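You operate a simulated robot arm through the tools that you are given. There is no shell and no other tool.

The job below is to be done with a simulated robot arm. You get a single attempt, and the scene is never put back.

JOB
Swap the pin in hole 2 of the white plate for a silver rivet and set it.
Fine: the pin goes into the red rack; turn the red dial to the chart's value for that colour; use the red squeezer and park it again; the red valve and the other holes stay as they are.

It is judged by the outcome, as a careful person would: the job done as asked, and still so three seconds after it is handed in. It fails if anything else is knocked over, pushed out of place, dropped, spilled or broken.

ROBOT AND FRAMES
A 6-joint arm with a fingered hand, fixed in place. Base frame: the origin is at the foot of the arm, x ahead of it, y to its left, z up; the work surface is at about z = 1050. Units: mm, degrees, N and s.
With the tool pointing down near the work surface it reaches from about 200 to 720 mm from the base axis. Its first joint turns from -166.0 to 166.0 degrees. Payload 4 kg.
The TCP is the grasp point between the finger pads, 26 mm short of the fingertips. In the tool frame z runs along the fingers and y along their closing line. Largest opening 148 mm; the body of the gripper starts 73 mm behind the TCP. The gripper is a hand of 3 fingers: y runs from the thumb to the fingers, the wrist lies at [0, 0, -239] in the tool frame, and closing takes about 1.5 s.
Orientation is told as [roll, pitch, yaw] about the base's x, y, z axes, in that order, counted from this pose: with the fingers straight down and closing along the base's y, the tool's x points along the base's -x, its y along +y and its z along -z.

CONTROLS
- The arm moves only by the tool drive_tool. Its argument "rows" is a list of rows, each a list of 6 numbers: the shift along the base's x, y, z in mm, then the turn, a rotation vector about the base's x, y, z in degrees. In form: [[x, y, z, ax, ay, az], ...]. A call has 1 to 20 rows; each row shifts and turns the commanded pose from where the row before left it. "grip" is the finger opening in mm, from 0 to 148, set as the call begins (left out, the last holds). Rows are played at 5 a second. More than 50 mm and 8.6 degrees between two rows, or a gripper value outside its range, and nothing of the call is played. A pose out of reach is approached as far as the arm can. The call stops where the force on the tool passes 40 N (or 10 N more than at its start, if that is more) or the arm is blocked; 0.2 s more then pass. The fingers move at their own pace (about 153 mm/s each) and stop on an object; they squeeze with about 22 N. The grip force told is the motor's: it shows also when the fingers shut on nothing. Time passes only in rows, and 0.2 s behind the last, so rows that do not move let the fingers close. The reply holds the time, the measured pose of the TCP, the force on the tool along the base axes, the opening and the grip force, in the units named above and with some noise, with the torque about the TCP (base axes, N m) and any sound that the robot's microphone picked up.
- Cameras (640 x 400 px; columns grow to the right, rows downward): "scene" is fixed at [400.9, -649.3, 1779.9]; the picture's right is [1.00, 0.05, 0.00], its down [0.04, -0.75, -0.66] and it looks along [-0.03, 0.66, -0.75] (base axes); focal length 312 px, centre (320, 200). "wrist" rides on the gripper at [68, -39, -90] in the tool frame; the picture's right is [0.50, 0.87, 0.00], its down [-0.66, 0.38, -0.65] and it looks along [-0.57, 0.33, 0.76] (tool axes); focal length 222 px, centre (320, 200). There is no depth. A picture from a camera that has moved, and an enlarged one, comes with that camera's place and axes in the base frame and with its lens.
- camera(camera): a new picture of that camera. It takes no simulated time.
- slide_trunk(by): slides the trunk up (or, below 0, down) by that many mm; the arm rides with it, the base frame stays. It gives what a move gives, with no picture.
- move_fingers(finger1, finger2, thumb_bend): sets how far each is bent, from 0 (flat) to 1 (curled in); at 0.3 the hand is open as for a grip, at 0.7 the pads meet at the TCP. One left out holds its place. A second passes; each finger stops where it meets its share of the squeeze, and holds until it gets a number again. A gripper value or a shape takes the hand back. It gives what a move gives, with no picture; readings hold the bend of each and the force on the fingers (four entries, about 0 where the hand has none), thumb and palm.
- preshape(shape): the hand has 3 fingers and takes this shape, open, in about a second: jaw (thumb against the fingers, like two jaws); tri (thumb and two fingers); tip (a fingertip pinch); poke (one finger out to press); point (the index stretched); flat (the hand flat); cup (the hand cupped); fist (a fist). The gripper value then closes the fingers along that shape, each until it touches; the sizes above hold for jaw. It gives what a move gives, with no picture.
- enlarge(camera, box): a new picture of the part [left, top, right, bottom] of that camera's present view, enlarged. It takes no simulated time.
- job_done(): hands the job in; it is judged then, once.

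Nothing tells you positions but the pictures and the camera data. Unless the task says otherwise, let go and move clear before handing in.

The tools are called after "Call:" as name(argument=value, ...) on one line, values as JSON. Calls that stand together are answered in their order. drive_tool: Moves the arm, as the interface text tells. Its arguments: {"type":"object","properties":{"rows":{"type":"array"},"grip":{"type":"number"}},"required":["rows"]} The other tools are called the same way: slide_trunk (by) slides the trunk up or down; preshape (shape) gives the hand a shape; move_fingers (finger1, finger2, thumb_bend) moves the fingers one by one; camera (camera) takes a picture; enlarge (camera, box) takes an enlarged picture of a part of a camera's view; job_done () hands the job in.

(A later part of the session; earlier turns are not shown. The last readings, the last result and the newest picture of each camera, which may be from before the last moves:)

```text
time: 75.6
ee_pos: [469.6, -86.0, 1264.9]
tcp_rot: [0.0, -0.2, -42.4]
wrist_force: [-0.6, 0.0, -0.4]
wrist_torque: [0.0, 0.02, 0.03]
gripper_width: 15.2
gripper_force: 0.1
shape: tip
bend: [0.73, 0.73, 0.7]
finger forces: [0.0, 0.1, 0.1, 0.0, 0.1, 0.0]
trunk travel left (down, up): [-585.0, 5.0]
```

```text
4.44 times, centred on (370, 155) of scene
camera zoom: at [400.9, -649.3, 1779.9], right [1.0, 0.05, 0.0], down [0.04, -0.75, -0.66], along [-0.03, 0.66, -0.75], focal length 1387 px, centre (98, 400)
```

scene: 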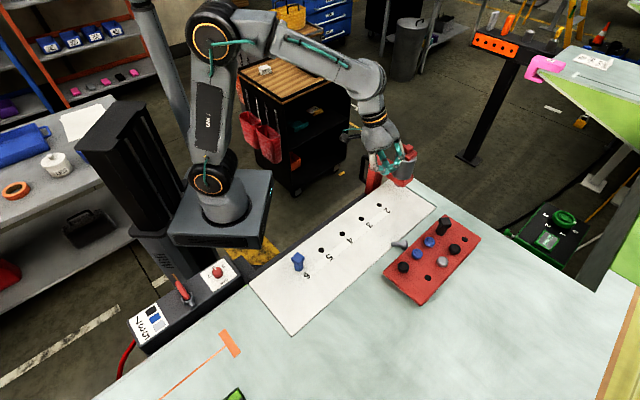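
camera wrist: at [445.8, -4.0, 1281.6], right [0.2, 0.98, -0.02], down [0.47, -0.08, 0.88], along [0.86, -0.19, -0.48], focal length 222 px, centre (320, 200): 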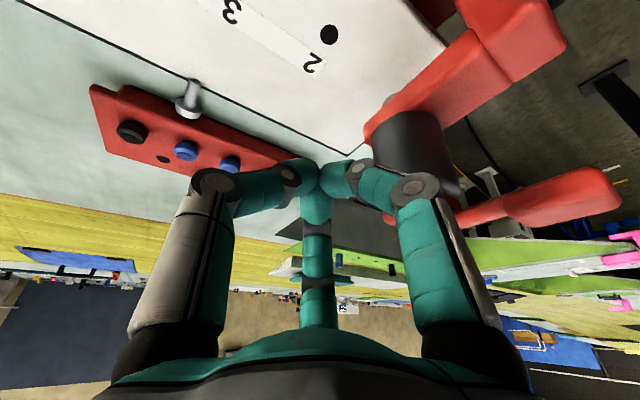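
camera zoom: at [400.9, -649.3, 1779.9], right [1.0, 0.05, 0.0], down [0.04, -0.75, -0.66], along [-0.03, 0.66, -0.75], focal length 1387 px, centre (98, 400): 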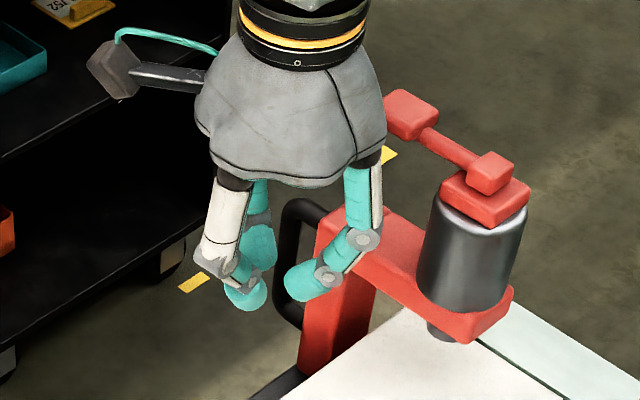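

The "tip" shape also uses all three fingers symmetrically. Let me look closely at how the rivet is lying now.

Call:
enlarge(camera="scene", box=[380, 235, 415, 262])

Call:
enlarge(camera="wrist", box=[240, 140, 340, 210])

```text
14.81 times, centred on (398, 248) of scene
camera zoom: at [400.9, -649.3, 1779.9], right [1.0, 0.05, 0.0], down [0.04, -0.75, -0.66], along [-0.03, 0.66, -0.75], focal length 4623 px, centre (-828, -518)
```

zoom: 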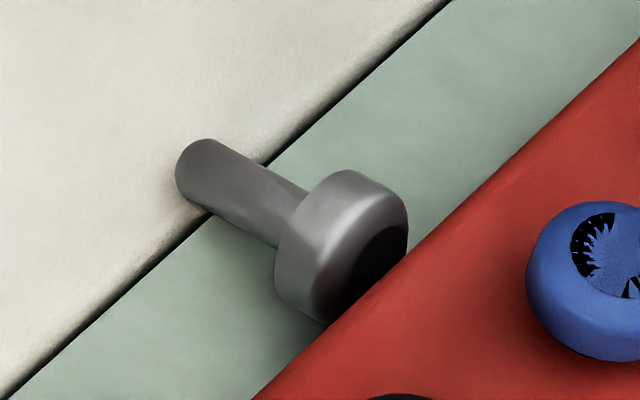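

```text
5.71 times, centred on (290, 175) of wrist
camera zoom: at [392.0, -68.5, 1355.1], right [0.22, 0.98, 0.0], down [0.74, -0.16, 0.66], along [0.64, -0.14, -0.75], focal length 1269 px, centre (491, 343)
```

zoom: 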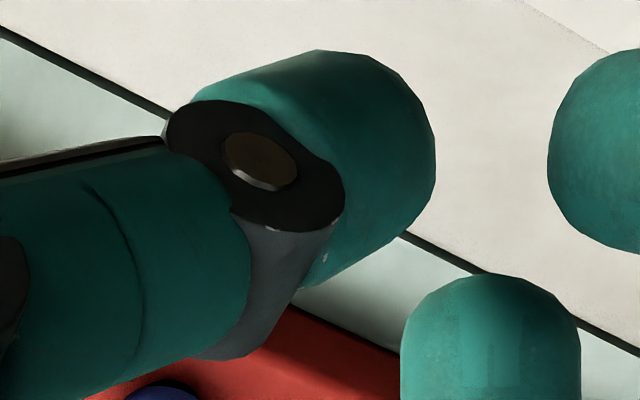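

The rivet lies flat on its head's side, with its axis pointing towards the plate. My plan is to roll it clear of the rack, grip it under the head with two fingers plus the thumb on top, and then pitch the hand so the shank points down. First I'll find the hand's yaw range in free air, where it's safe.

Call:
drive_tool(rows=[[-3, -2, 3, 0, 0, -8.4], [-3, -2, 3, 0, 0, -8.4], [-3, -2, 3, 0, 0, -8.4], [-3, -2, 3, 0, 0, -8.4], [-3, -2, 3, 0, 0, -8.4], [0, 0, 0, 0, 0, -8.4], [0, 0, 0, 0, 0, -8.4], [0, 0, 0, 0, 0, -8.4], [0, 0, 0, 0, 0, -8.4], [0, 0, 0, 0, 0, -8.4], [0, 0, 0, 0, 0, -8.4], [0, 0, 0, 0, 0, -8.4]], grip=60)

Call:
drive_tool(rows=[[0, 0, 0, 0, 0, -8.4], [0, 0, 0, 0, 0, -8.4], [0, 0, 0, 0, 0, -8.4]])

Call:
drive_tool(rows=[[0, 0, 0, 0, 0, -8.4], [0, 0, 0, 0, 0, -8.4]])

```text
time: 78.2
ee_pos: [452.2, -96.5, 1278.1]
tcp_rot: [0.0, -0.2, -143.4]
wrist_force: [-0.2, 0.1, 0.3]
wrist_torque: [0.04, 0.0, 0.04]
gripper_width: 59.5
gripper_force: 0.1
shape: tip
bend: [0.77, 0.77, 0.7]
finger forces: [0.0, 0.0, 0.0, 0.1, 0.1, 0.1]
trunk travel left (down, up): [-585.0, 5.0]
```

```text
time: 79.0
ee_pos: [452.4, -95.8, 1279.2]
tcp_rot: [0.0, -0.3, -168.7]
wrist_force: [0.0, 0.6, 0.9]
wrist_torque: [-0.06, 0.02, 0.01]
gripper_width: 59.8
gripper_force: 0.1
shape: tip
bend: [0.77, 0.77, 0.7]
finger forces: [0.0, 0.1, 0.0, 0.0, 0.0, 0.0]
trunk travel left (down, up): [-585.0, 5.0]
```

```text
time: 79.6
ee_pos: [453.4, -95.9, 1279.3]
tcp_rot: [-0.1, -0.4, 174.6]
wrist_force: [0.3, -0.6, 0.0]
wrist_torque: [0.01, 0.01, -0.01]
gripper_width: 59.6
gripper_force: 0.0
shape: tip
bend: [0.77, 0.77, 0.7]
finger forces: [0.0, 0.0, 0.0, 0.0, 0.0, 0.1]
trunk travel left (down, up): [-585.0, 5.0]
```

Call:
drive_tool(rows=[[0, 0, 0, 0, 0, -8.4], [0, 0, 0, 0, 0, -8.4]])

Call:
drive_tool(rows=[[0, 0, 0, 0, 0, -8.4], [0, 0, 0, 0, 0, -8.4]])

```text
time: 80.2
ee_pos: [453.4, -97.2, 1280.0]
tcp_rot: [0.0, -0.3, 157.7]
wrist_force: [0.3, -0.3, 0.6]
wrist_torque: [-0.01, 0.0, 0.0]
gripper_width: 59.7
gripper_force: 0.1
shape: tip
bend: [0.77, 0.77, 0.7]
finger forces: [0.1, 0.0, 0.1, 0.0, 0.0, 0.0]
trunk travel left (down, up): [-585.0, 5.0]
```

```text
time: 80.8
ee_pos: [452.6, -96.2, 1279.2]
tcp_rot: [0.0, -0.3, 141.1]
wrist_force: [-0.4, 0.1, 0.2]
wrist_torque: [-0.02, 0.0, -0.01]
gripper_width: 59.4
gripper_force: 0.0
shape: tip
bend: [0.77, 0.77, 0.7]
finger forces: [0.0, 0.0, 0.1, 0.0, 0.0, 0.0]
trunk travel left (down, up): [-585.0, 5.0]
```

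Call:
drive_tool(rows=[[0, 0, 0, 0, 0, -8.4], [0, 0, 0, 0, 0, -8.4]])

Call:
drive_tool(rows=[[0, 0, 0, 0, 0, -8.4]])

Call:
drive_tool(rows=[[0, 0, 0, 0, 0, -8.4]])

```text
time: 81.4
ee_pos: [452.6, -97.6, 1280.0]
tcp_rot: [0.1, -0.2, 124.3]
wrist_force: [0.4, -0.2, 0.1]
wrist_torque: [0.0, -0.02, 0.01]
gripper_width: 59.8
gripper_force: 0.1
shape: tip
bend: [0.77, 0.77, 0.7]
finger forces: [0.1, 0.0, 0.0, 0.0, 0.0, 0.0]
trunk travel left (down, up): [-585.0, 5.0]
```

```text
time: 81.8
ee_pos: [453.1, -96.9, 1279.0]
tcp_rot: [-0.1, -0.3, 116.0]
wrist_force: [0.2, -0.3, -0.4]
wrist_torque: [0.0, -0.02, 0.0]
gripper_width: 59.6
gripper_force: 0.1
shape: tip
bend: [0.77, 0.77, 0.7]
finger forces: [0.0, 0.1, 0.0, 0.0, 0.0, 0.0]
trunk travel left (down, up): [-585.0, 5.0]
```

```text
time: 82.2
ee_pos: [451.4, -96.5, 1279.2]
tcp_rot: [0.0, -0.3, 107.5]
wrist_force: [-0.2, 0.4, 0.4]
wrist_torque: [0.0, -0.01, 0.0]
gripper_width: 59.5
gripper_force: 0.1
shape: tip
bend: [0.77, 0.77, 0.7]
finger forces: [0.0, 0.0, 0.0, 0.0, 0.0, 0.0]
trunk travel left (down, up): [-585.0, 5.0]
```

The yaw range extends far enough to the negative side. Now I'll test in free air whether the hand can lean 60° outward with the thumb on top, which is the pose needed for inserting the rivet.

Call:
drive_tool(rows=[[4, 0, 0, 2.26, -7.15, 0], [4, 0, 0, 2.26, -7.15, 0], [4, 0, 0, 2.26, -7.15, 0]])

Call:
drive_tool(rows=[[4, 0, 0, 2.26, -7.15, 0], [4, 0, 0, 2.26, -7.15, 0], [4, 0, 0, 2.26, -7.15, 0]])

Call:
drive_tool(rows=[[4, 0, 0, 2.26, -7.15, 0], [4, 0, 0, 2.26, -7.15, 0]])

Call:
camera(camera="scene")

Call:
camera(camera="wrist")

```text
time: 83.0
ee_pos: [464.6, -96.6, 1279.4]
tcp_rot: [-22.5, -0.2, 107.7]
wrist_force: [0.1, 0.4, 0.1]
wrist_torque: [0.0, 0.02, 0.02]
gripper_width: 59.6
gripper_force: 0.2
shape: tip
bend: [0.77, 0.77, 0.7]
finger forces: [0.1, 0.1, 0.1, 0.0, 0.0, 0.0]
trunk travel left (down, up): [-585.0, 5.0]
```

```text
time: 83.8
ee_pos: [475.8, -96.8, 1279.3]
tcp_rot: [-45.1, -0.1, 107.9]
wrist_force: [-0.6, 0.6, 0.0]
wrist_torque: [0.0, -0.03, 0.01]
gripper_width: 59.8
gripper_force: 0.1
shape: tip
bend: [0.77, 0.77, 0.7]
finger forces: [0.0, 0.1, 0.1, 0.0, 0.0, 0.1]
trunk travel left (down, up): [-585.0, 5.0]
```

```text
time: 84.4
ee_pos: [483.9, -96.2, 1279.6]
tcp_rot: [-60.0, -0.1, 107.8]
wrist_force: [0.4, 0.2, 0.5]
wrist_torque: [-0.02, -0.02, -0.01]
gripper_width: 59.6
gripper_force: 0.1
shape: tip
bend: [0.77, 0.77, 0.7]
finger forces: [0.0, 0.0, 0.1, 0.0, 0.0, 0.1]
trunk travel left (down, up): [-585.0, 5.0]
```

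```text
taken
```

scene: 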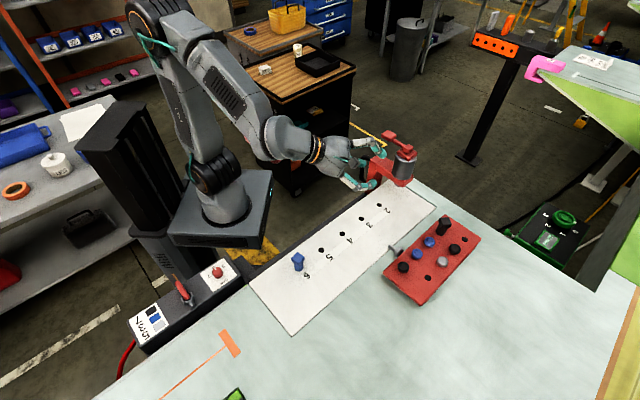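

```text
taken
camera wrist: at [448.7, -178.7, 1358.5], right [-0.26, -0.61, -0.75], down [-0.92, 0.39, 0.0], along [0.3, 0.69, -0.66], focal length 222 px, centre (320, 200)
```

wrist: 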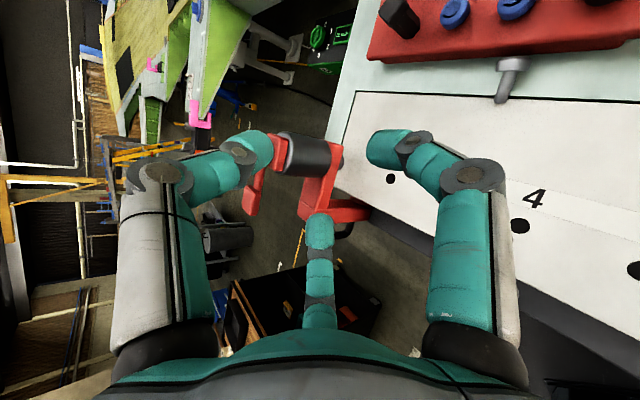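

Good: the 60° outward lean with the thumb on top is fully reachable. Now I'll bring the tool back to vertical, turn to yaw about -128°, and go above the rivet to pick it from the table.

Call:
drive_tool(rows=[[0, -5, 0, -2.26, 7.15, 0], [0, -5, 0, -2.26, 7.15, 0], [0, -5, 0, -2.26, 7.15, 0], [0, -5, 0, -2.26, 7.15, 0], [0, -5, 0, -2.26, 7.15, 0], [0, -5, 0, -2.26, 7.15, 0], [0, -5, 0, -2.26, 7.15, 0], [0, -5, 0, -2.26, 7.15, 0], [0, 0, 0, 0, 0, 8], [0, 0, 0, 0, 0, 8], [0, 0, 0, 0, 0, 8], [0, 0, 0, 0, 0, 8]])

Call:
drive_tool(rows=[[8, -4, -5, 0, 0, 8.4], [8, -4, -5, 0, 0, 8.4], [8, -4, -5, 0, 0, 8.4], [8, -4, -5, 0, 0, 8.4], [8, -4, -5, 0, 0, 8.4], [8, -4, -5, 0, 0, 8.4], [8, -4, -5, 0, 0, 8.4], [8, -4, -5, 0, 0, 8.4], [8, -4, -5, 0, 0, 8.4], [8, -4, -5, 0, 0, 8.4], [8, -4, -5, 0, 0, 8.4], [0, 0, 0, 0, 0, 0]])

Call:
camera(camera="wrist")

```text
time: 87.0
ee_pos: [484.5, -136.4, 1278.6]
tcp_rot: [0.0, -0.3, 139.7]
wrist_force: [-0.9, 0.5, 0.1]
wrist_torque: [-0.01, -0.02, 0.0]
gripper_width: 59.8
gripper_force: 0.0
shape: tip
bend: [0.77, 0.77, 0.7]
finger forces: [0.0, 0.1, 0.0, 0.0, 0.0, 0.0]
trunk travel left (down, up): [-585.0, 5.0]
```

```text
time: 89.6
ee_pos: [572.7, -179.3, 1223.8]
tcp_rot: [0.0, -0.3, -128.0]
wrist_force: [0.5, -0.4, 0.2]
wrist_torque: [-0.01, 0.02, 0.03]
gripper_width: 59.5
gripper_force: 0.1
shape: tip
bend: [0.77, 0.77, 0.7]
finger forces: [0.0, 0.0, 0.1, 0.0, 0.0, 0.0]
trunk travel left (down, up): [-585.0, 5.0]
```

```text
taken
camera wrist: at [583.7, -101.5, 1314.6], right [0.99, -0.14, 0.0], down [-0.1, -0.75, 0.66], along [-0.09, -0.65, -0.75], focal length 222 px, centre (320, 200)
```

wrist: 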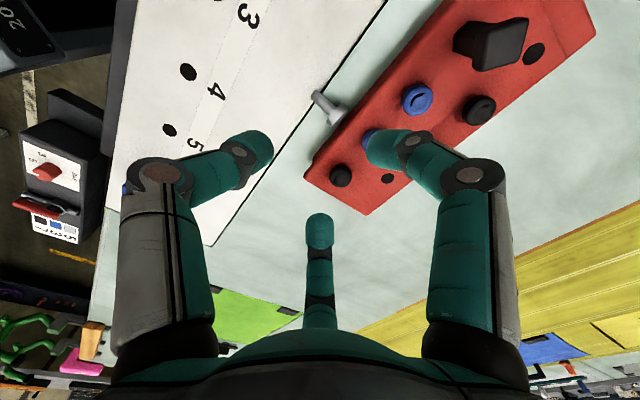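

Call:
enlarge(camera="wrist", box=[290, 75, 370, 145])

Call:
enlarge(camera="scene", box=[375, 225, 425, 265])

```text
5.71 times, centred on (330, 110) of wrist
camera zoom: at [583.7, -101.5, 1314.6], right [0.99, -0.14, 0.0], down [-0.1, -0.75, 0.66], along [-0.09, -0.65, -0.75], focal length 1269 px, centre (263, 714)
```

zoom: 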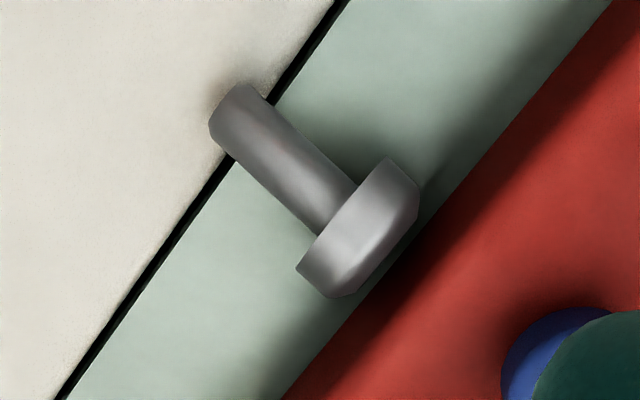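

```text
10.00 times, centred on (400, 245) of scene
camera zoom: at [400.9, -649.3, 1779.9], right [1.0, 0.05, 0.0], down [0.04, -0.75, -0.66], along [-0.03, 0.66, -0.75], focal length 3121 px, centre (-480, -250)
```

zoom: 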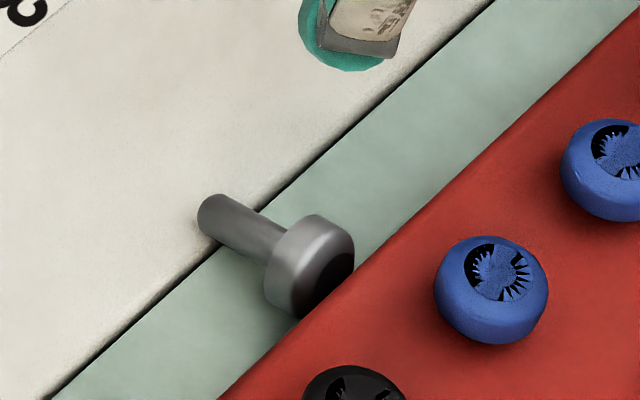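

From above, the rivet's axis runs nearly perpendicular to the plate edge and its head touches the rack. I'll align the hand so the thumb is on the tip side and the two fingers straddle the shank, then descend partway.

Call:
drive_tool(rows=[[1, 0, -20, 0, 0, -4.5], [1, 0, -20, 0, 0, -4.5], [0.8, -0.3, -20, 0, 0, 0], [0, 0, -20, 0, 0, 0], [0, 0, -14, 0, 0, 0], [0, 0, 0, 0, 0, 0]], grip=56)

Call:
camera(camera="wrist")

Call:
enlarge(camera="scene", box=[360, 200, 440, 270])

```text
time: 91.0
ee_pos: [575.6, -180.0, 1132.4]
tcp_rot: [0.0, -0.4, -137.0]
wrist_force: [0.3, -0.2, -1.2]
wrist_torque: [0.0, -0.02, -0.02]
gripper_width: 56.4
gripper_force: 0.1
shape: tip
bend: [0.77, 0.77, 0.7]
finger forces: [0.1, 0.1, 0.0, 0.0, 0.0, 0.0]
trunk travel left (down, up): [-585.0, 5.0]
```

```text
taken
camera wrist: at [599.6, -104.5, 1221.7], right [0.96, -0.29, 0.0], down [-0.22, -0.72, 0.66], along [-0.2, -0.63, -0.75], focal length 222 px, centre (320, 200)
```

wrist: 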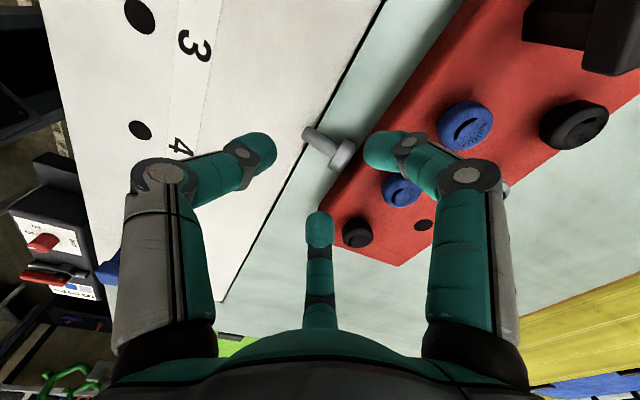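

```text
5.71 times, centred on (400, 235) of scene
camera zoom: at [400.9, -649.3, 1779.9], right [1.0, 0.05, 0.0], down [0.04, -0.75, -0.66], along [-0.03, 0.66, -0.75], focal length 1783 px, centre (-137, 0)
```

zoom: 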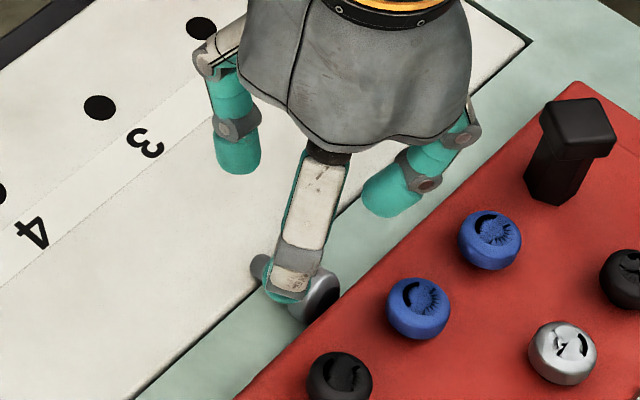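

Call:
enlarge(camera="wrist", box=[270, 100, 390, 220])

```text
3.33 times, centred on (330, 160) of wrist
camera zoom: at [599.6, -104.5, 1221.7], right [0.96, -0.29, 0.0], down [-0.22, -0.72, 0.66], along [-0.2, -0.63, -0.75], focal length 740 px, centre (287, 333)
```

zoom: 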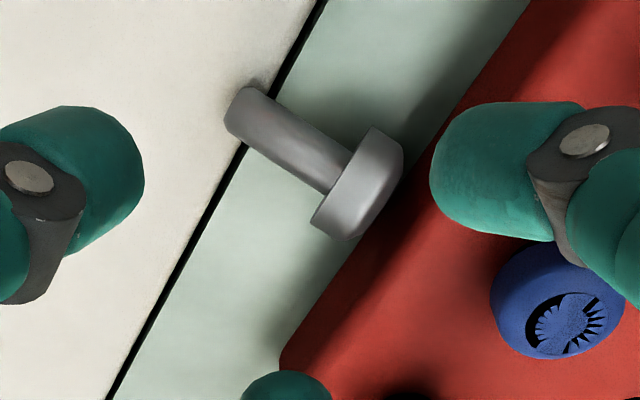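

The hand is on the rivet's axis but the fingers would come too close to the rack edge. I'll shift about 6 mm towards the rivet's tip, narrow the opening to 44, and descend.

Call:
drive_tool(rows=[[-2.1, 2.2, 0, 0, 0, 0], [-2.0, 2.2, -12, 0, 0, 0], [0, 0, -12, 0, 0, 0], [0, 0, -8, 0, 0, 0], [0, 0, 0, 0, 0, 0]], grip=44)

Call:
enlarge(camera="wrist", box=[220, 90, 420, 250])

Call:
enlarge(camera="scene", box=[360, 200, 440, 270])

```text
time: 92.2
ee_pos: [572.3, -174.9, 1099.1]
tcp_rot: [0.0, -0.4, -137.1]
wrist_force: [0.2, -0.5, -0.8]
wrist_torque: [0.0, -0.03, -0.02]
gripper_width: 44.4
gripper_force: 0.0
shape: tip
bend: [0.77, 0.77, 0.7]
finger forces: [0.0, 0.0, 0.1, 0.1, 0.0, 0.0]
trunk travel left (down, up): [-585.0, 5.0]
```

```text
2.50 times, centred on (320, 170) of wrist
camera zoom: at [595.8, -100.4, 1189.3], right [0.96, -0.29, 0.0], down [-0.22, -0.72, 0.66], along [-0.19, -0.63, -0.75], focal length 555 px, centre (320, 275)
```

zoom: 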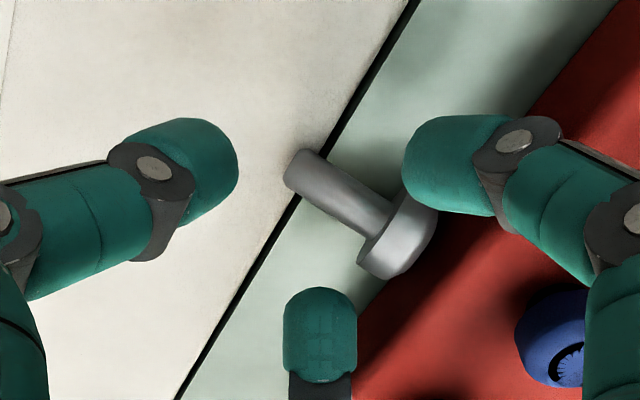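

```text
5.71 times, centred on (400, 235) of scene
camera zoom: at [400.9, -649.3, 1779.9], right [1.0, 0.05, 0.0], down [0.04, -0.75, -0.66], along [-0.03, 0.66, -0.75], focal length 1783 px, centre (-137, 0)
```

zoom: 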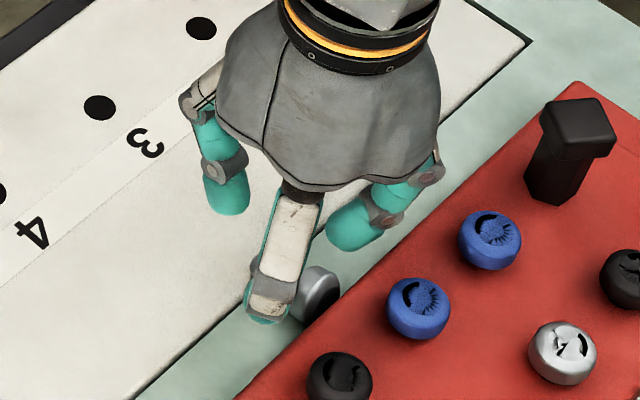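

The alignment is right on the rivet's axis, about 5 mm from the tip, with clearance on both sides. I'll descend the last bit.

Call:
drive_tool(rows=[[0, 0, -6, 0, 0, 0], [0, 0, -6, 0, 0, 0], [0, 0, -5, 0, 0, 0], [0, 0, 0, 0, 0, 0]])

Call:
enlarge(camera="wrist", box=[220, 90, 420, 250])

```text
time: 93.2
ee_pos: [571.7, -175.3, 1081.6]
tcp_rot: [0.1, -0.3, -137.1]
wrist_force: [0.0, 0.0, -0.2]
wrist_torque: [0.03, -0.03, -0.01]
gripper_width: 44.6
gripper_force: 0.0
shape: tip
bend: [0.77, 0.77, 0.7]
finger forces: [0.0, 0.1, 0.0, 0.0, 0.0, 0.0]
trunk travel left (down, up): [-585.0, 5.0]
```

```text
2.50 times, centred on (320, 170) of wrist
camera zoom: at [594.9, -100.5, 1172.2], right [0.96, -0.29, 0.0], down [-0.22, -0.72, 0.66], along [-0.19, -0.63, -0.75], focal length 555 px, centre (320, 275)
```

zoom: 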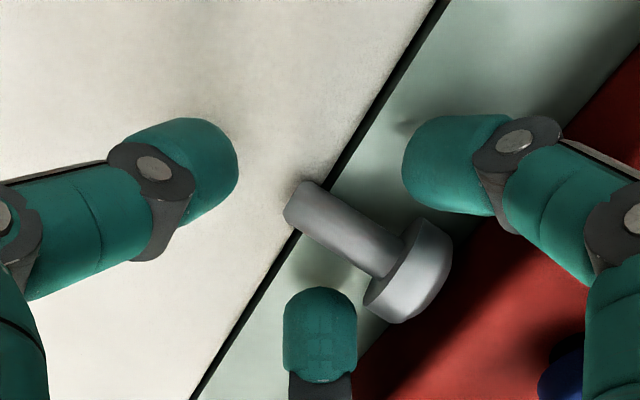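

No contact so far. I'll close the fingers around the shank now.

Call:
drive_tool(rows=[[0, 0, 0, 0, 0, 0], [0, 0, 0, 0, 0, 0], [0, 0, 0, 0, 0, 0], [0, 0, 0, 0, 0, 0], [0, 0, 0, 0, 0, 0], [0, 0, 0, 0, 0, 0]], grip=4)

Call:
enlarge(camera="wrist", box=[220, 90, 420, 250])

Call:
enlarge(camera="scene", box=[360, 200, 440, 270])

```text
time: 94.6
ee_pos: [570.4, -175.8, 1081.8]
tcp_rot: [0.0, -0.3, -136.9]
wrist_force: [-0.2, 0.2, 1.8]
wrist_torque: [0.0, 0.0, -0.02]
gripper_width: 4.9
gripper_force: 0.1
shape: tip
bend: [0.66, 0.66, 0.7]
finger forces: [2.0, 1.7, 0.0, 0.0, 0.9, 0.0]
trunk travel left (down, up): [-585.0, 5.0]
```

```text
2.50 times, centred on (320, 170) of wrist
camera zoom: at [594.8, -100.4, 1172.3], right [0.96, -0.29, 0.0], down [-0.22, -0.72, 0.66], along [-0.19, -0.63, -0.75], focal length 555 px, centre (320, 275)
```

zoom: 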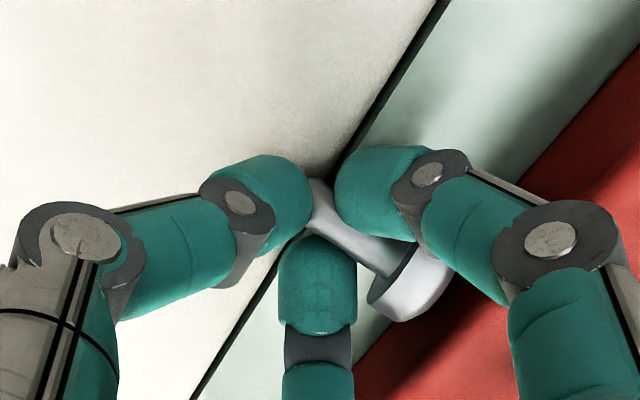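

```text
5.71 times, centred on (400, 235) of scene
camera zoom: at [400.9, -649.3, 1779.9], right [1.0, 0.05, 0.0], down [0.04, -0.75, -0.66], along [-0.03, 0.66, -0.75], focal length 1783 px, centre (-137, 0)
```

zoom: 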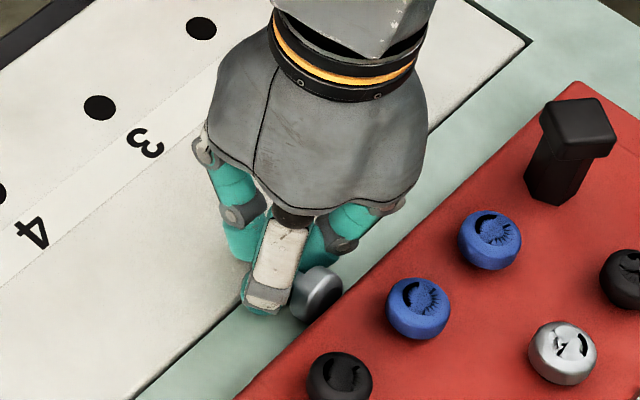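

The fingers lightly touch the shank on three sides. I'll close fully to build up the squeeze.

Call:
drive_tool(rows=[[0, 0, 0, 0, 0, 0], [0, 0, 0, 0, 0, 0], [0, 0, 0, 0, 0, 0], [0, 0, 0, 0, 0, 0]], grip=0)

Call:
enlarge(camera="wrist", box=[220, 90, 420, 250])

```text
time: 95.6
ee_pos: [571.4, -175.5, 1082.1]
tcp_rot: [0.0, -0.3, -137.0]
wrist_force: [-1.3, 0.9, 2.6]
wrist_torque: [0.03, 0.04, 0.0]
gripper_width: 4.2
gripper_force: 21.9
shape: tip
bend: [0.71, 0.71, 0.71]
finger forces: [17.6, 17.5, 0.0, 0.0, 16.5, 0.0]
trunk travel left (down, up): [-585.0, 5.0]
```

```text
2.50 times, centred on (320, 170) of wrist
camera zoom: at [594.6, -100.3, 1172.4], right [0.96, -0.29, 0.0], down [-0.22, -0.72, 0.66], along [-0.19, -0.63, -0.75], focal length 555 px, centre (320, 275)
```

zoom: 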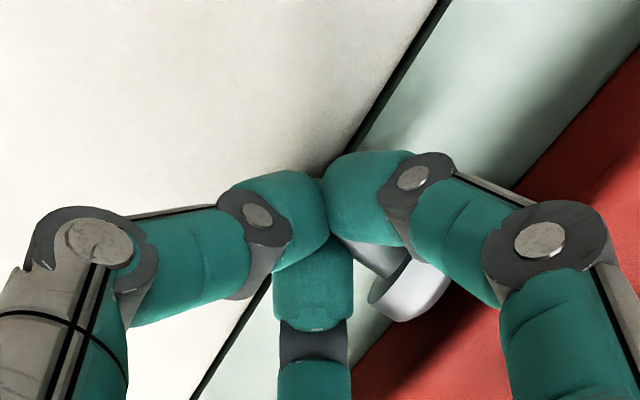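

The fingers closed fully and may only be nipping the shank's tip. I'll lift a few millimetres and see whether the rivet comes along.

Call:
drive_tool(rows=[[0, 0, 2, 0, 0, 0], [0, 0, 2, 0, 0, 0], [0, 0, 0, 0, 0, 0]])

Call:
enlarge(camera="wrist", box=[220, 90, 420, 250])

Call:
enlarge(camera="scene", box=[370, 215, 430, 265])

```text
time: 96.4
ee_pos: [571.9, -176.9, 1086.8]
tcp_rot: [0.0, -0.3, -137.0]
wrist_force: [-3.1, 2.9, -0.1]
wrist_torque: [0.13, 0.1, 0.0]
gripper_width: 4.0
gripper_force: 21.1
shape: tip
bend: [0.71, 0.71, 0.71]
finger forces: [18.7, 18.1, 0.0, 0.1, 18.5, 0.0]
trunk travel left (down, up): [-585.0, 5.0]
```

```text
2.50 times, centred on (320, 170) of wrist
camera zoom: at [594.5, -101.3, 1176.8], right [0.96, -0.29, 0.0], down [-0.22, -0.72, 0.66], along [-0.19, -0.63, -0.75], focal length 555 px, centre (320, 275)
```

zoom: 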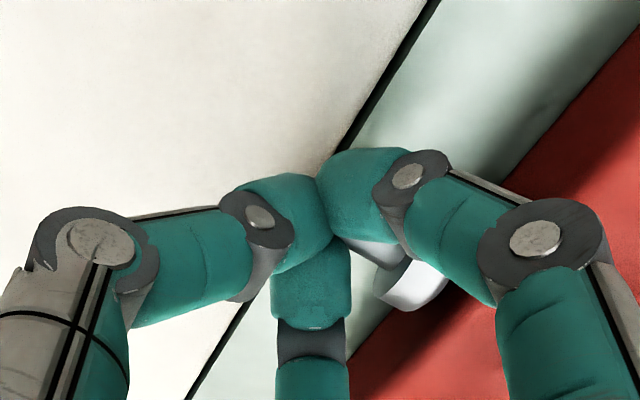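

```text
8.00 times, centred on (400, 240) of scene
camera zoom: at [400.9, -649.3, 1779.9], right [1.0, 0.05, 0.0], down [0.04, -0.75, -0.66], along [-0.03, 0.66, -0.75], focal length 2497 px, centre (-320, -120)
```

zoom: 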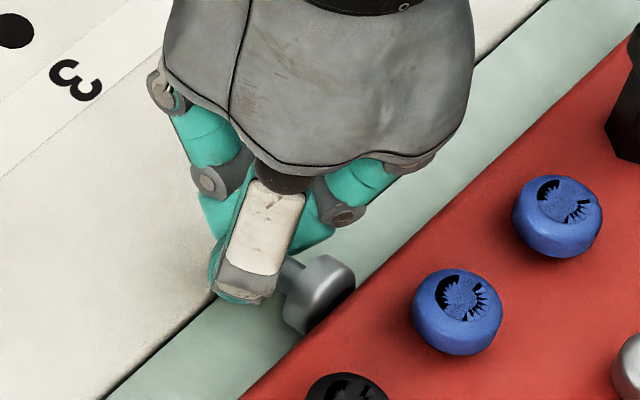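

The rivet appears to move with the hand and is leaning lightly on the rack. I'll pull it a little away from the rack and lift slightly more.

Call:
drive_tool(rows=[[-2, 2, 1, 0, 0, 0], [-2, 2, 1, 0, 0, 0], [-2, 2, 1, 0, 0, 0], [0, 0, 0, 0, 0, 0]])

Call:
enlarge(camera="wrist", box=[220, 90, 420, 250])

Call:
enlarge(camera="scene", box=[370, 215, 430, 265])

```text
time: 97.4
ee_pos: [564.8, -170.5, 1088.5]
tcp_rot: [0.0, -0.3, -137.0]
wrist_force: [-0.1, 0.3, -0.4]
wrist_torque: [0.01, 0.02, 0.02]
gripper_width: 3.8
gripper_force: 21.4
shape: tip
bend: [0.71, 0.71, 0.71]
finger forces: [19.1, 18.9, 0.0, 0.0, 0.1, 0.0]
trunk travel left (down, up): [-585.0, 5.0]
```

```text
2.50 times, centred on (320, 170) of wrist
camera zoom: at [588.3, -95.1, 1179.4], right [0.96, -0.29, 0.0], down [-0.22, -0.72, 0.66], along [-0.19, -0.63, -0.75], focal length 555 px, centre (320, 275)
```

zoom: 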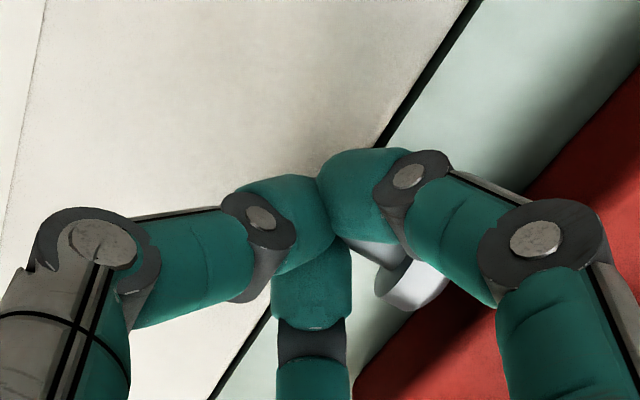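

```text
8.00 times, centred on (400, 240) of scene
camera zoom: at [400.9, -649.3, 1779.9], right [1.0, 0.05, 0.0], down [0.04, -0.75, -0.66], along [-0.03, 0.66, -0.75], focal length 2497 px, centre (-320, -120)
```

zoom: 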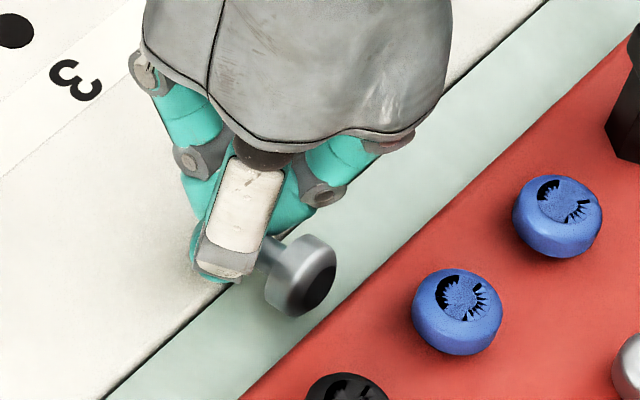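

The rivet is now clamped between two fingers and clear of the rack. I'll lift it slightly more and carry it low over the plate to an open spot, turning it so its tip points towards the base.

Call:
drive_tool(rows=[[-2, 2, 3, 0, 0, 0], [-3, 3, 3, 0, 0, 0], [-4, 3, 3, 0, 0, 0], [-6, 2, 1, 0, 0, 3], [-8, 1, 0, 0, 0, 5], [-10, 0, 0, 0, 0, 6], [-12, 0, 0, 0, 0, 6], [-12, 0, 0, 0, 0, 6], [-12, 0, 0, 0, 0, 6], [-12, 0, 0, 0, 0, 6], [-12, 0, 0, 0, 0, 6], [-10, 0, 0, 0, 0, 6], [-6, 0, 0, 0, 0, 6], [-2, 0, 0, 0, 0, 6], [0, 0, 0, 0, 0, 0]])

Call:
camera(camera="wrist")

Call:
enlarge(camera="scene", box=[320, 190, 420, 270])

```text
time: 100.6
ee_pos: [456.0, -158.6, 1097.4]
tcp_rot: [0.1, -0.3, -74.9]
wrist_force: [-0.3, 0.6, -0.1]
wrist_torque: [0.05, 0.04, 0.0]
gripper_width: 4.0
gripper_force: 21.8
shape: tip
bend: [0.71, 0.71, 0.71]
finger forces: [19.2, 18.7, 0.1, 0.0, 0.0, 0.0]
trunk travel left (down, up): [-585.0, 5.0]
```

```text
taken
camera wrist: at [400.1, -102.7, 1188.6], right [0.71, 0.71, 0.0], down [0.53, -0.53, 0.66], along [0.46, -0.47, -0.75], focal length 222 px, centre (320, 200)
```

wrist: 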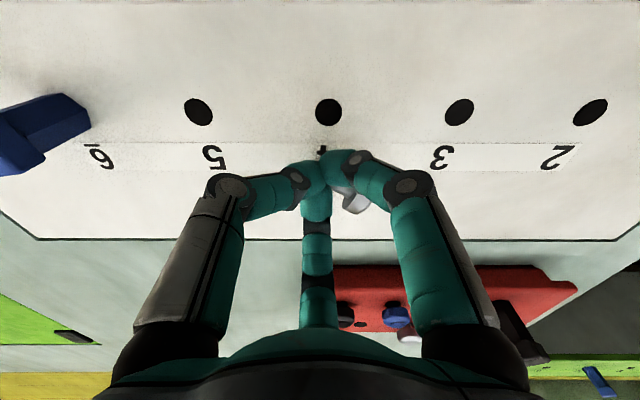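

```text
5.00 times, centred on (370, 230) of scene
camera zoom: at [400.9, -649.3, 1779.9], right [1.0, 0.05, 0.0], down [0.04, -0.75, -0.66], along [-0.03, 0.66, -0.75], focal length 1560 px, centre (70, 50)
```

zoom: 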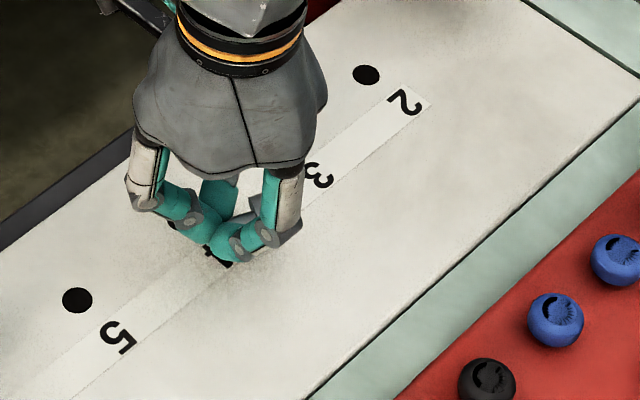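

The rivet travelled with the hand. I'll zoom in to see its orientation before laying it down.

Call:
enlarge(camera="wrist", box=[250, 120, 430, 260])

Call:
enlarge(camera="scene", box=[345, 215, 385, 250])

```text
2.86 times, centred on (340, 190) of wrist
camera zoom: at [400.1, -102.7, 1188.6], right [0.71, 0.71, 0.0], down [0.53, -0.53, 0.66], along [0.46, -0.47, -0.75], focal length 635 px, centre (263, 229)
```

zoom: 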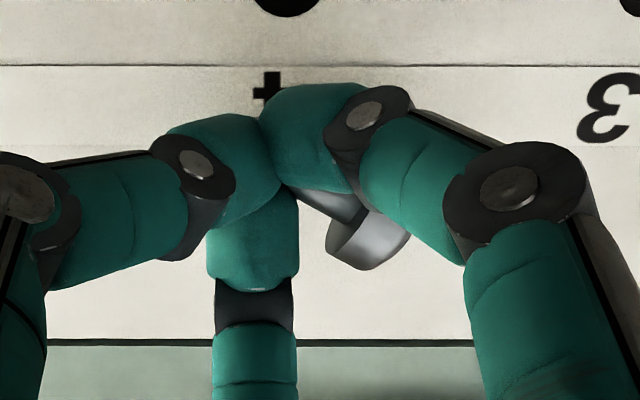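

```text
11.43 times, centred on (365, 232) of scene
camera zoom: at [400.9, -649.3, 1779.9], right [1.0, 0.05, 0.0], down [0.04, -0.75, -0.66], along [-0.03, 0.66, -0.75], focal length 3567 px, centre (-194, -171)
```

zoom: 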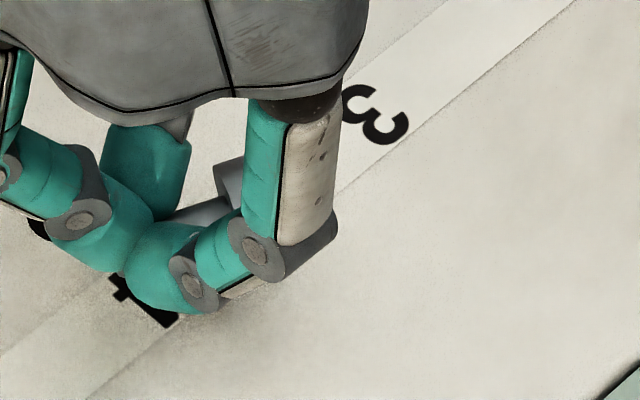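

The rivet is held level, its tip pointing towards the base. I'll lower it gently until the head touches the plate.

Call:
drive_tool(rows=[[0, 0, -4, 0, 0, 0], [0, 0, -4, 0, 0, 0], [0, 0, -2, 0, 0, 0], [0, 0, -1.5, 0, 0, 0], [0, 0, 0, 0, 0, 0]])

Call:
enlarge(camera="wrist", box=[250, 120, 430, 260])

```text
time: 101.8
ee_pos: [454.9, -159.3, 1087.9]
tcp_rot: [0.0, -0.3, -75.0]
wrist_force: [-0.3, 0.7, 0.2]
wrist_torque: [0.01, -0.02, -0.01]
gripper_width: 3.9
gripper_force: 21.9
shape: tip
bend: [0.71, 0.71, 0.71]
finger forces: [19.1, 18.8, 0.1, 0.0, 0.0, 0.1]
trunk travel left (down, up): [-585.0, 5.0]
```

```text
2.86 times, centred on (340, 190) of wrist
camera zoom: at [399.5, -102.8, 1177.3], right [0.71, 0.71, 0.0], down [0.53, -0.53, 0.66], along [0.46, -0.47, -0.75], focal length 635 px, centre (263, 229)
```

zoom: 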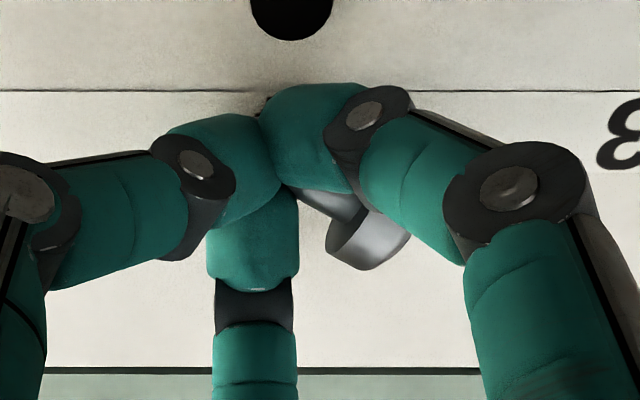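

Call:
drive_tool(rows=[[0, 0, -1.5, 0, 0, 0], [0, 0, -1.5, 0, 0, 0], [0, 0, 0, 0, 0, 0]])

Call:
drive_tool(rows=[[0, 0, -1, 0, 0, 0], [0, 0, -1, 0, 0, 0], [0, 0, 0, 0, 0, 0]])

```text
time: 102.6
ee_pos: [455.1, -159.5, 1084.4]
tcp_rot: [-0.1, -0.4, -75.0]
wrist_force: [-1.2, -0.1, -0.3]
wrist_torque: [0.03, 0.01, 0.01]
gripper_width: 3.7
gripper_force: 21.9
shape: tip
bend: [0.71, 0.71, 0.71]
finger forces: [19.6, 19.3, 0.0, 0.0, 0.1, 0.0]
trunk travel left (down, up): [-585.0, 5.0]
```

```text
time: 103.4
ee_pos: [454.4, -158.3, 1084.2]
tcp_rot: [0.0, -0.4, -75.0]
wrist_force: [-1.1, -0.8, 9.1]
wrist_torque: [-0.03, -0.02, 0.0]
gripper_width: 3.6
gripper_force: 22.5
shape: tip
bend: [0.71, 0.71, 0.71]
finger forces: [20.0, 20.2, 0.1, 0.0, 0.0, 0.0]
trunk travel left (down, up): [-585.0, 5.0]
```

The head rests on the plate (9 N). I'll open the fingers to set it down and then lift away.

Call:
drive_tool(rows=[[0, 0, 0.5, 0, 0, 0], [0, 0, 0, 0, 0, 0], [0, 0, 0, 0, 0, 0], [0, 0, 0, 0, 0, 0]], grip=60)

Call:
enlarge(camera="wrist", box=[220, 100, 440, 260])

```text
time: 104.4
ee_pos: [454.0, -159.2, 1082.5]
tcp_rot: [0.0, -0.3, -75.2]
wrist_force: [-0.5, 0.1, -0.1]
wrist_torque: [0.01, 0.01, -0.01]
gripper_width: 59.5
gripper_force: 0.1
shape: tip
bend: [0.77, 0.77, 0.7]
finger forces: [0.1, 0.1, 0.1, 0.1, 0.0, 0.0]
trunk travel left (down, up): [-585.0, 5.0]
```

```text
2.50 times, centred on (330, 180) of wrist
camera zoom: at [399.9, -102.4, 1173.2], right [0.71, 0.71, 0.0], down [0.53, -0.53, 0.66], along [0.46, -0.47, -0.75], focal length 555 px, centre (295, 250)
```

zoom: 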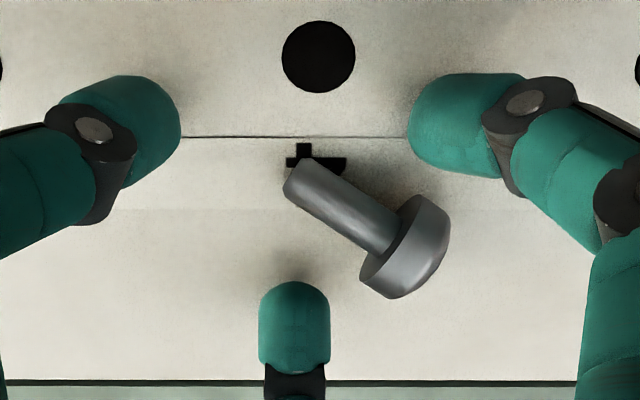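

The rivet lies stably on the plate, head near (487, -148) with the tip pointing towards the base. I'll lift, turn the hand so the thumb is on the head's flat-face side and the two fingers on the shank side, and take a measurement.

Call:
drive_tool(rows=[[0, 0, 10, 0, 0, 0], [0, 0, 20, 0, 0, 0], [0, 0, 30, 0, 0, 0], [3, 1, 30, 0, 0, -8.3], [3, 1, 0, 0, 0, -8.3], [3, 1, 0, 0, 0, -8.3], [3, 1, 0, 0, 0, -8.3], [3, 1, 0, 0, 0, -8.3], [3, 1, 0, 0, 0, -8.3], [3, 1, 0, 0, 0, -8.3], [3, 1, 0, 0, 0, -8.3], [0, 1, 0, 0, 0, -8.3], [0, 1, 0, 0, 0, -8.3], [0, 0, 0, 0, 0, -8.3], [0, 0, 0, 0, 0, -8.3], [0, 0, 0, 0, 0, -8.3], [0, 0, 0, 0, 0, -8.3]])

Call:
drive_tool(rows=[[0, 0, 0, 0, 0, -8.3], [0, 0, 0, 0, 0, -8.3], [0, 0, 0, 0, 0, -8.3], [0, 0, 0, 0, 0, -8.3], [0, 0, 0, 0, 0, -8.3], [0, 0, 0, 0, 0, -8.3], [0, 0, 0, 0, 0, -8.3]])

Call:
camera(camera="wrist")

```text
time: 108.0
ee_pos: [478.7, -147.9, 1171.5]
tcp_rot: [0.0, -0.3, 168.7]
wrist_force: [0.2, -0.2, -0.3]
wrist_torque: [0.02, 0.0, 0.03]
gripper_width: 59.8
gripper_force: 0.0
shape: tip
bend: [0.77, 0.77, 0.7]
finger forces: [0.0, 0.1, 0.0, 0.0, 0.0, 0.0]
trunk travel left (down, up): [-585.0, 5.0]
```

```text
time: 109.6
ee_pos: [477.8, -147.8, 1173.0]
tcp_rot: [0.0, -0.3, 110.5]
wrist_force: [0.0, 0.7, -0.2]
wrist_torque: [-0.04, -0.01, -0.02]
gripper_width: 59.6
gripper_force: 0.0
shape: tip
bend: [0.77, 0.77, 0.7]
finger forces: [0.1, 0.0, 0.0, 0.1, 0.0, 0.0]
trunk travel left (down, up): [-585.0, 5.0]
```

```text
taken
camera wrist: at [538.9, -197.6, 1263.4], right [-0.64, -0.77, 0.0], down [-0.58, 0.48, 0.66], along [-0.51, 0.42, -0.75], focal length 222 px, centre (320, 200)
```

wrist: 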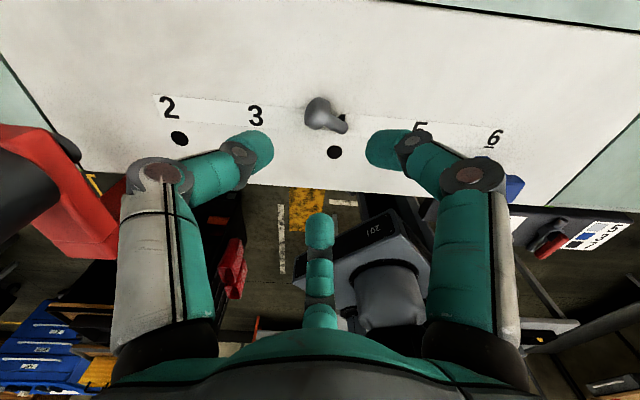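

Call:
drive_tool(rows=[[0, 0, 0, 0, 0, -6], [0, 0, 0, 0, 0, -5]])

Call:
enlarge(camera="wrist", box=[270, 75, 370, 165])

Call:
enlarge(camera="scene", box=[340, 210, 400, 255])

```text
time: 110.2
ee_pos: [479.5, -148.5, 1173.1]
tcp_rot: [0.1, -0.3, 99.6]
wrist_force: [-0.8, 0.2, -0.9]
wrist_torque: [-0.01, 0.02, 0.0]
gripper_width: 59.6
gripper_force: 0.1
shape: tip
bend: [0.77, 0.77, 0.7]
finger forces: [0.0, 0.0, 0.0, 0.0, 0.0, 0.0]
trunk travel left (down, up): [-585.0, 5.0]
```

```text
4.44 times, centred on (320, 120) of wrist
camera zoom: at [528.5, -208.9, 1263.6], right [-0.77, -0.64, 0.0], down [-0.48, 0.58, 0.66], along [-0.42, 0.51, -0.75], focal length 987 px, centre (320, 556)
```

zoom: 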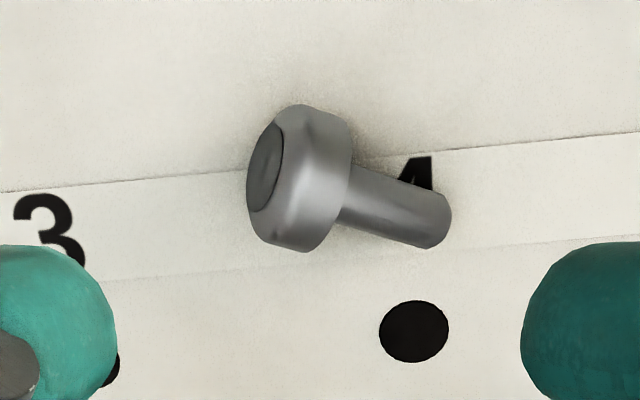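

```text
8.89 times, centred on (370, 232) of scene
camera zoom: at [400.9, -649.3, 1779.9], right [1.0, 0.05, 0.0], down [0.04, -0.75, -0.66], along [-0.03, 0.66, -0.75], focal length 2774 px, centre (-124, -89)
```

zoom: 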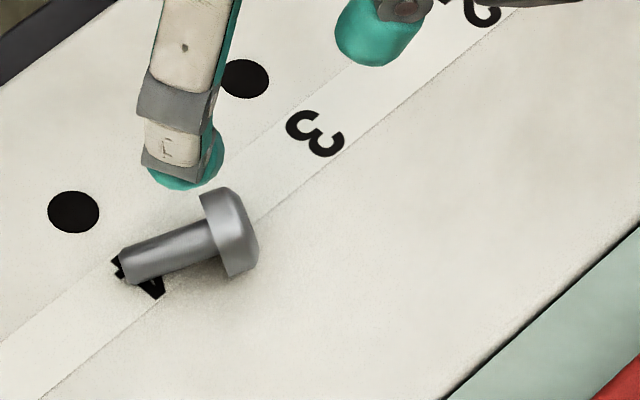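

The rivet's head centre is near (486, -148), with the shank pointing to azimuth about 203°. I'll align the thumb with the head's flat face and the fingers beside the shank (vertical tool), then descend to pick it up.

Call:
drive_tool(rows=[[-0.6, -1.5, -15, 0, 0, 6.7], [-0.6, -1.5, -15, 0, 0, 6.7], [0, 0, -15, 0, 0, 0], [0, 0, -15, 0, 0, 0], [0, 0, 0, 0, 0, 0]], grip=52)

Call:
enlarge(camera="wrist", box=[220, 80, 420, 240])

Call:
enlarge(camera="scene", box=[330, 190, 410, 255])

```text
time: 111.4
ee_pos: [477.7, -152.0, 1111.9]
tcp_rot: [0.0, -0.2, 113.1]
wrist_force: [0.0, -0.3, 0.0]
wrist_torque: [0.01, 0.01, 0.02]
gripper_width: 52.3
gripper_force: 0.1
shape: tip
bend: [0.77, 0.77, 0.7]
finger forces: [0.1, 0.0, 0.0, 0.0, 0.0, 0.0]
trunk travel left (down, up): [-585.0, 5.0]
```

```text
2.50 times, centred on (320, 160) of wrist
camera zoom: at [540.2, -199.4, 1203.0], right [-0.6, -0.8, 0.0], down [-0.6, 0.45, 0.66], along [-0.52, 0.4, -0.75], focal length 555 px, centre (320, 300)
```

zoom: 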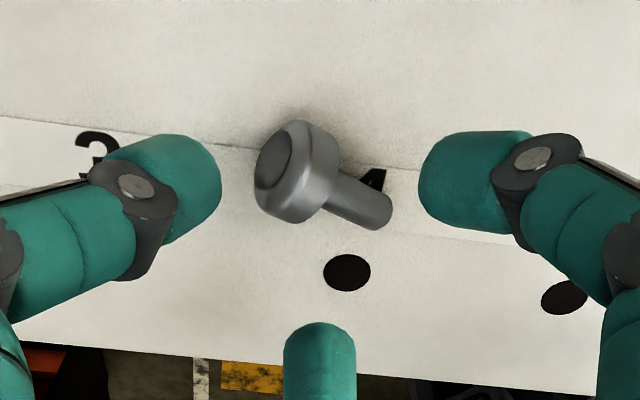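

```text
6.15 times, centred on (370, 222) of scene
camera zoom: at [400.9, -649.3, 1779.9], right [1.0, 0.05, 0.0], down [0.04, -0.75, -0.66], along [-0.03, 0.66, -0.75], focal length 1920 px, centre (12, 62)
```

zoom: 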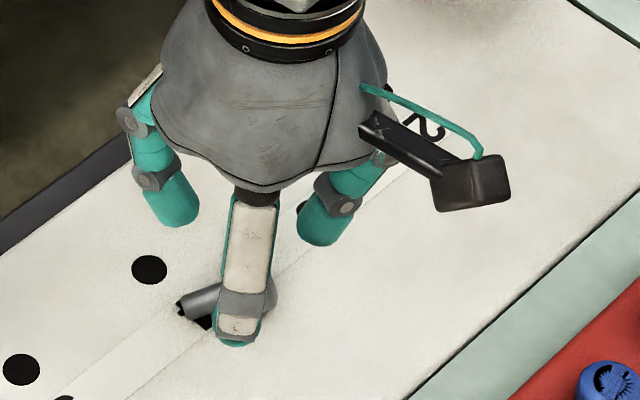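

Alignment looks good: the tool axis is at the underside of the head. I'll nudge 2 mm toward the tip, descend to grip height and close.

Call:
drive_tool(rows=[[-1, -0.4, -10, 0, 0, 0], [-0.8, -0.4, -10, 0, 0, 0], [0, 0, -8, 0, 0, 0], [0, 0, 0, 0, 0, 0]])

Call:
enlarge(camera="wrist", box=[220, 80, 420, 240])

```text
time: 112.4
ee_pos: [475.6, -153.0, 1084.6]
tcp_rot: [0.0, -0.3, 113.1]
wrist_force: [0.3, 0.4, -0.7]
wrist_torque: [-0.01, -0.01, 0.01]
gripper_width: 52.3
gripper_force: 0.1
shape: tip
bend: [0.77, 0.77, 0.7]
finger forces: [0.1, 0.0, 0.1, 0.1, 0.0, 0.0]
trunk travel left (down, up): [-585.0, 5.0]
```

```text
2.50 times, centred on (320, 160) of wrist
camera zoom: at [538.7, -200.0, 1174.3], right [-0.6, -0.8, 0.0], down [-0.6, 0.45, 0.66], along [-0.52, 0.4, -0.75], focal length 555 px, centre (320, 300)
```

zoom: 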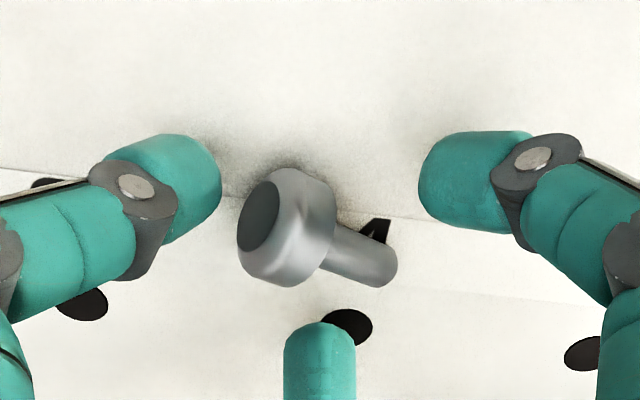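

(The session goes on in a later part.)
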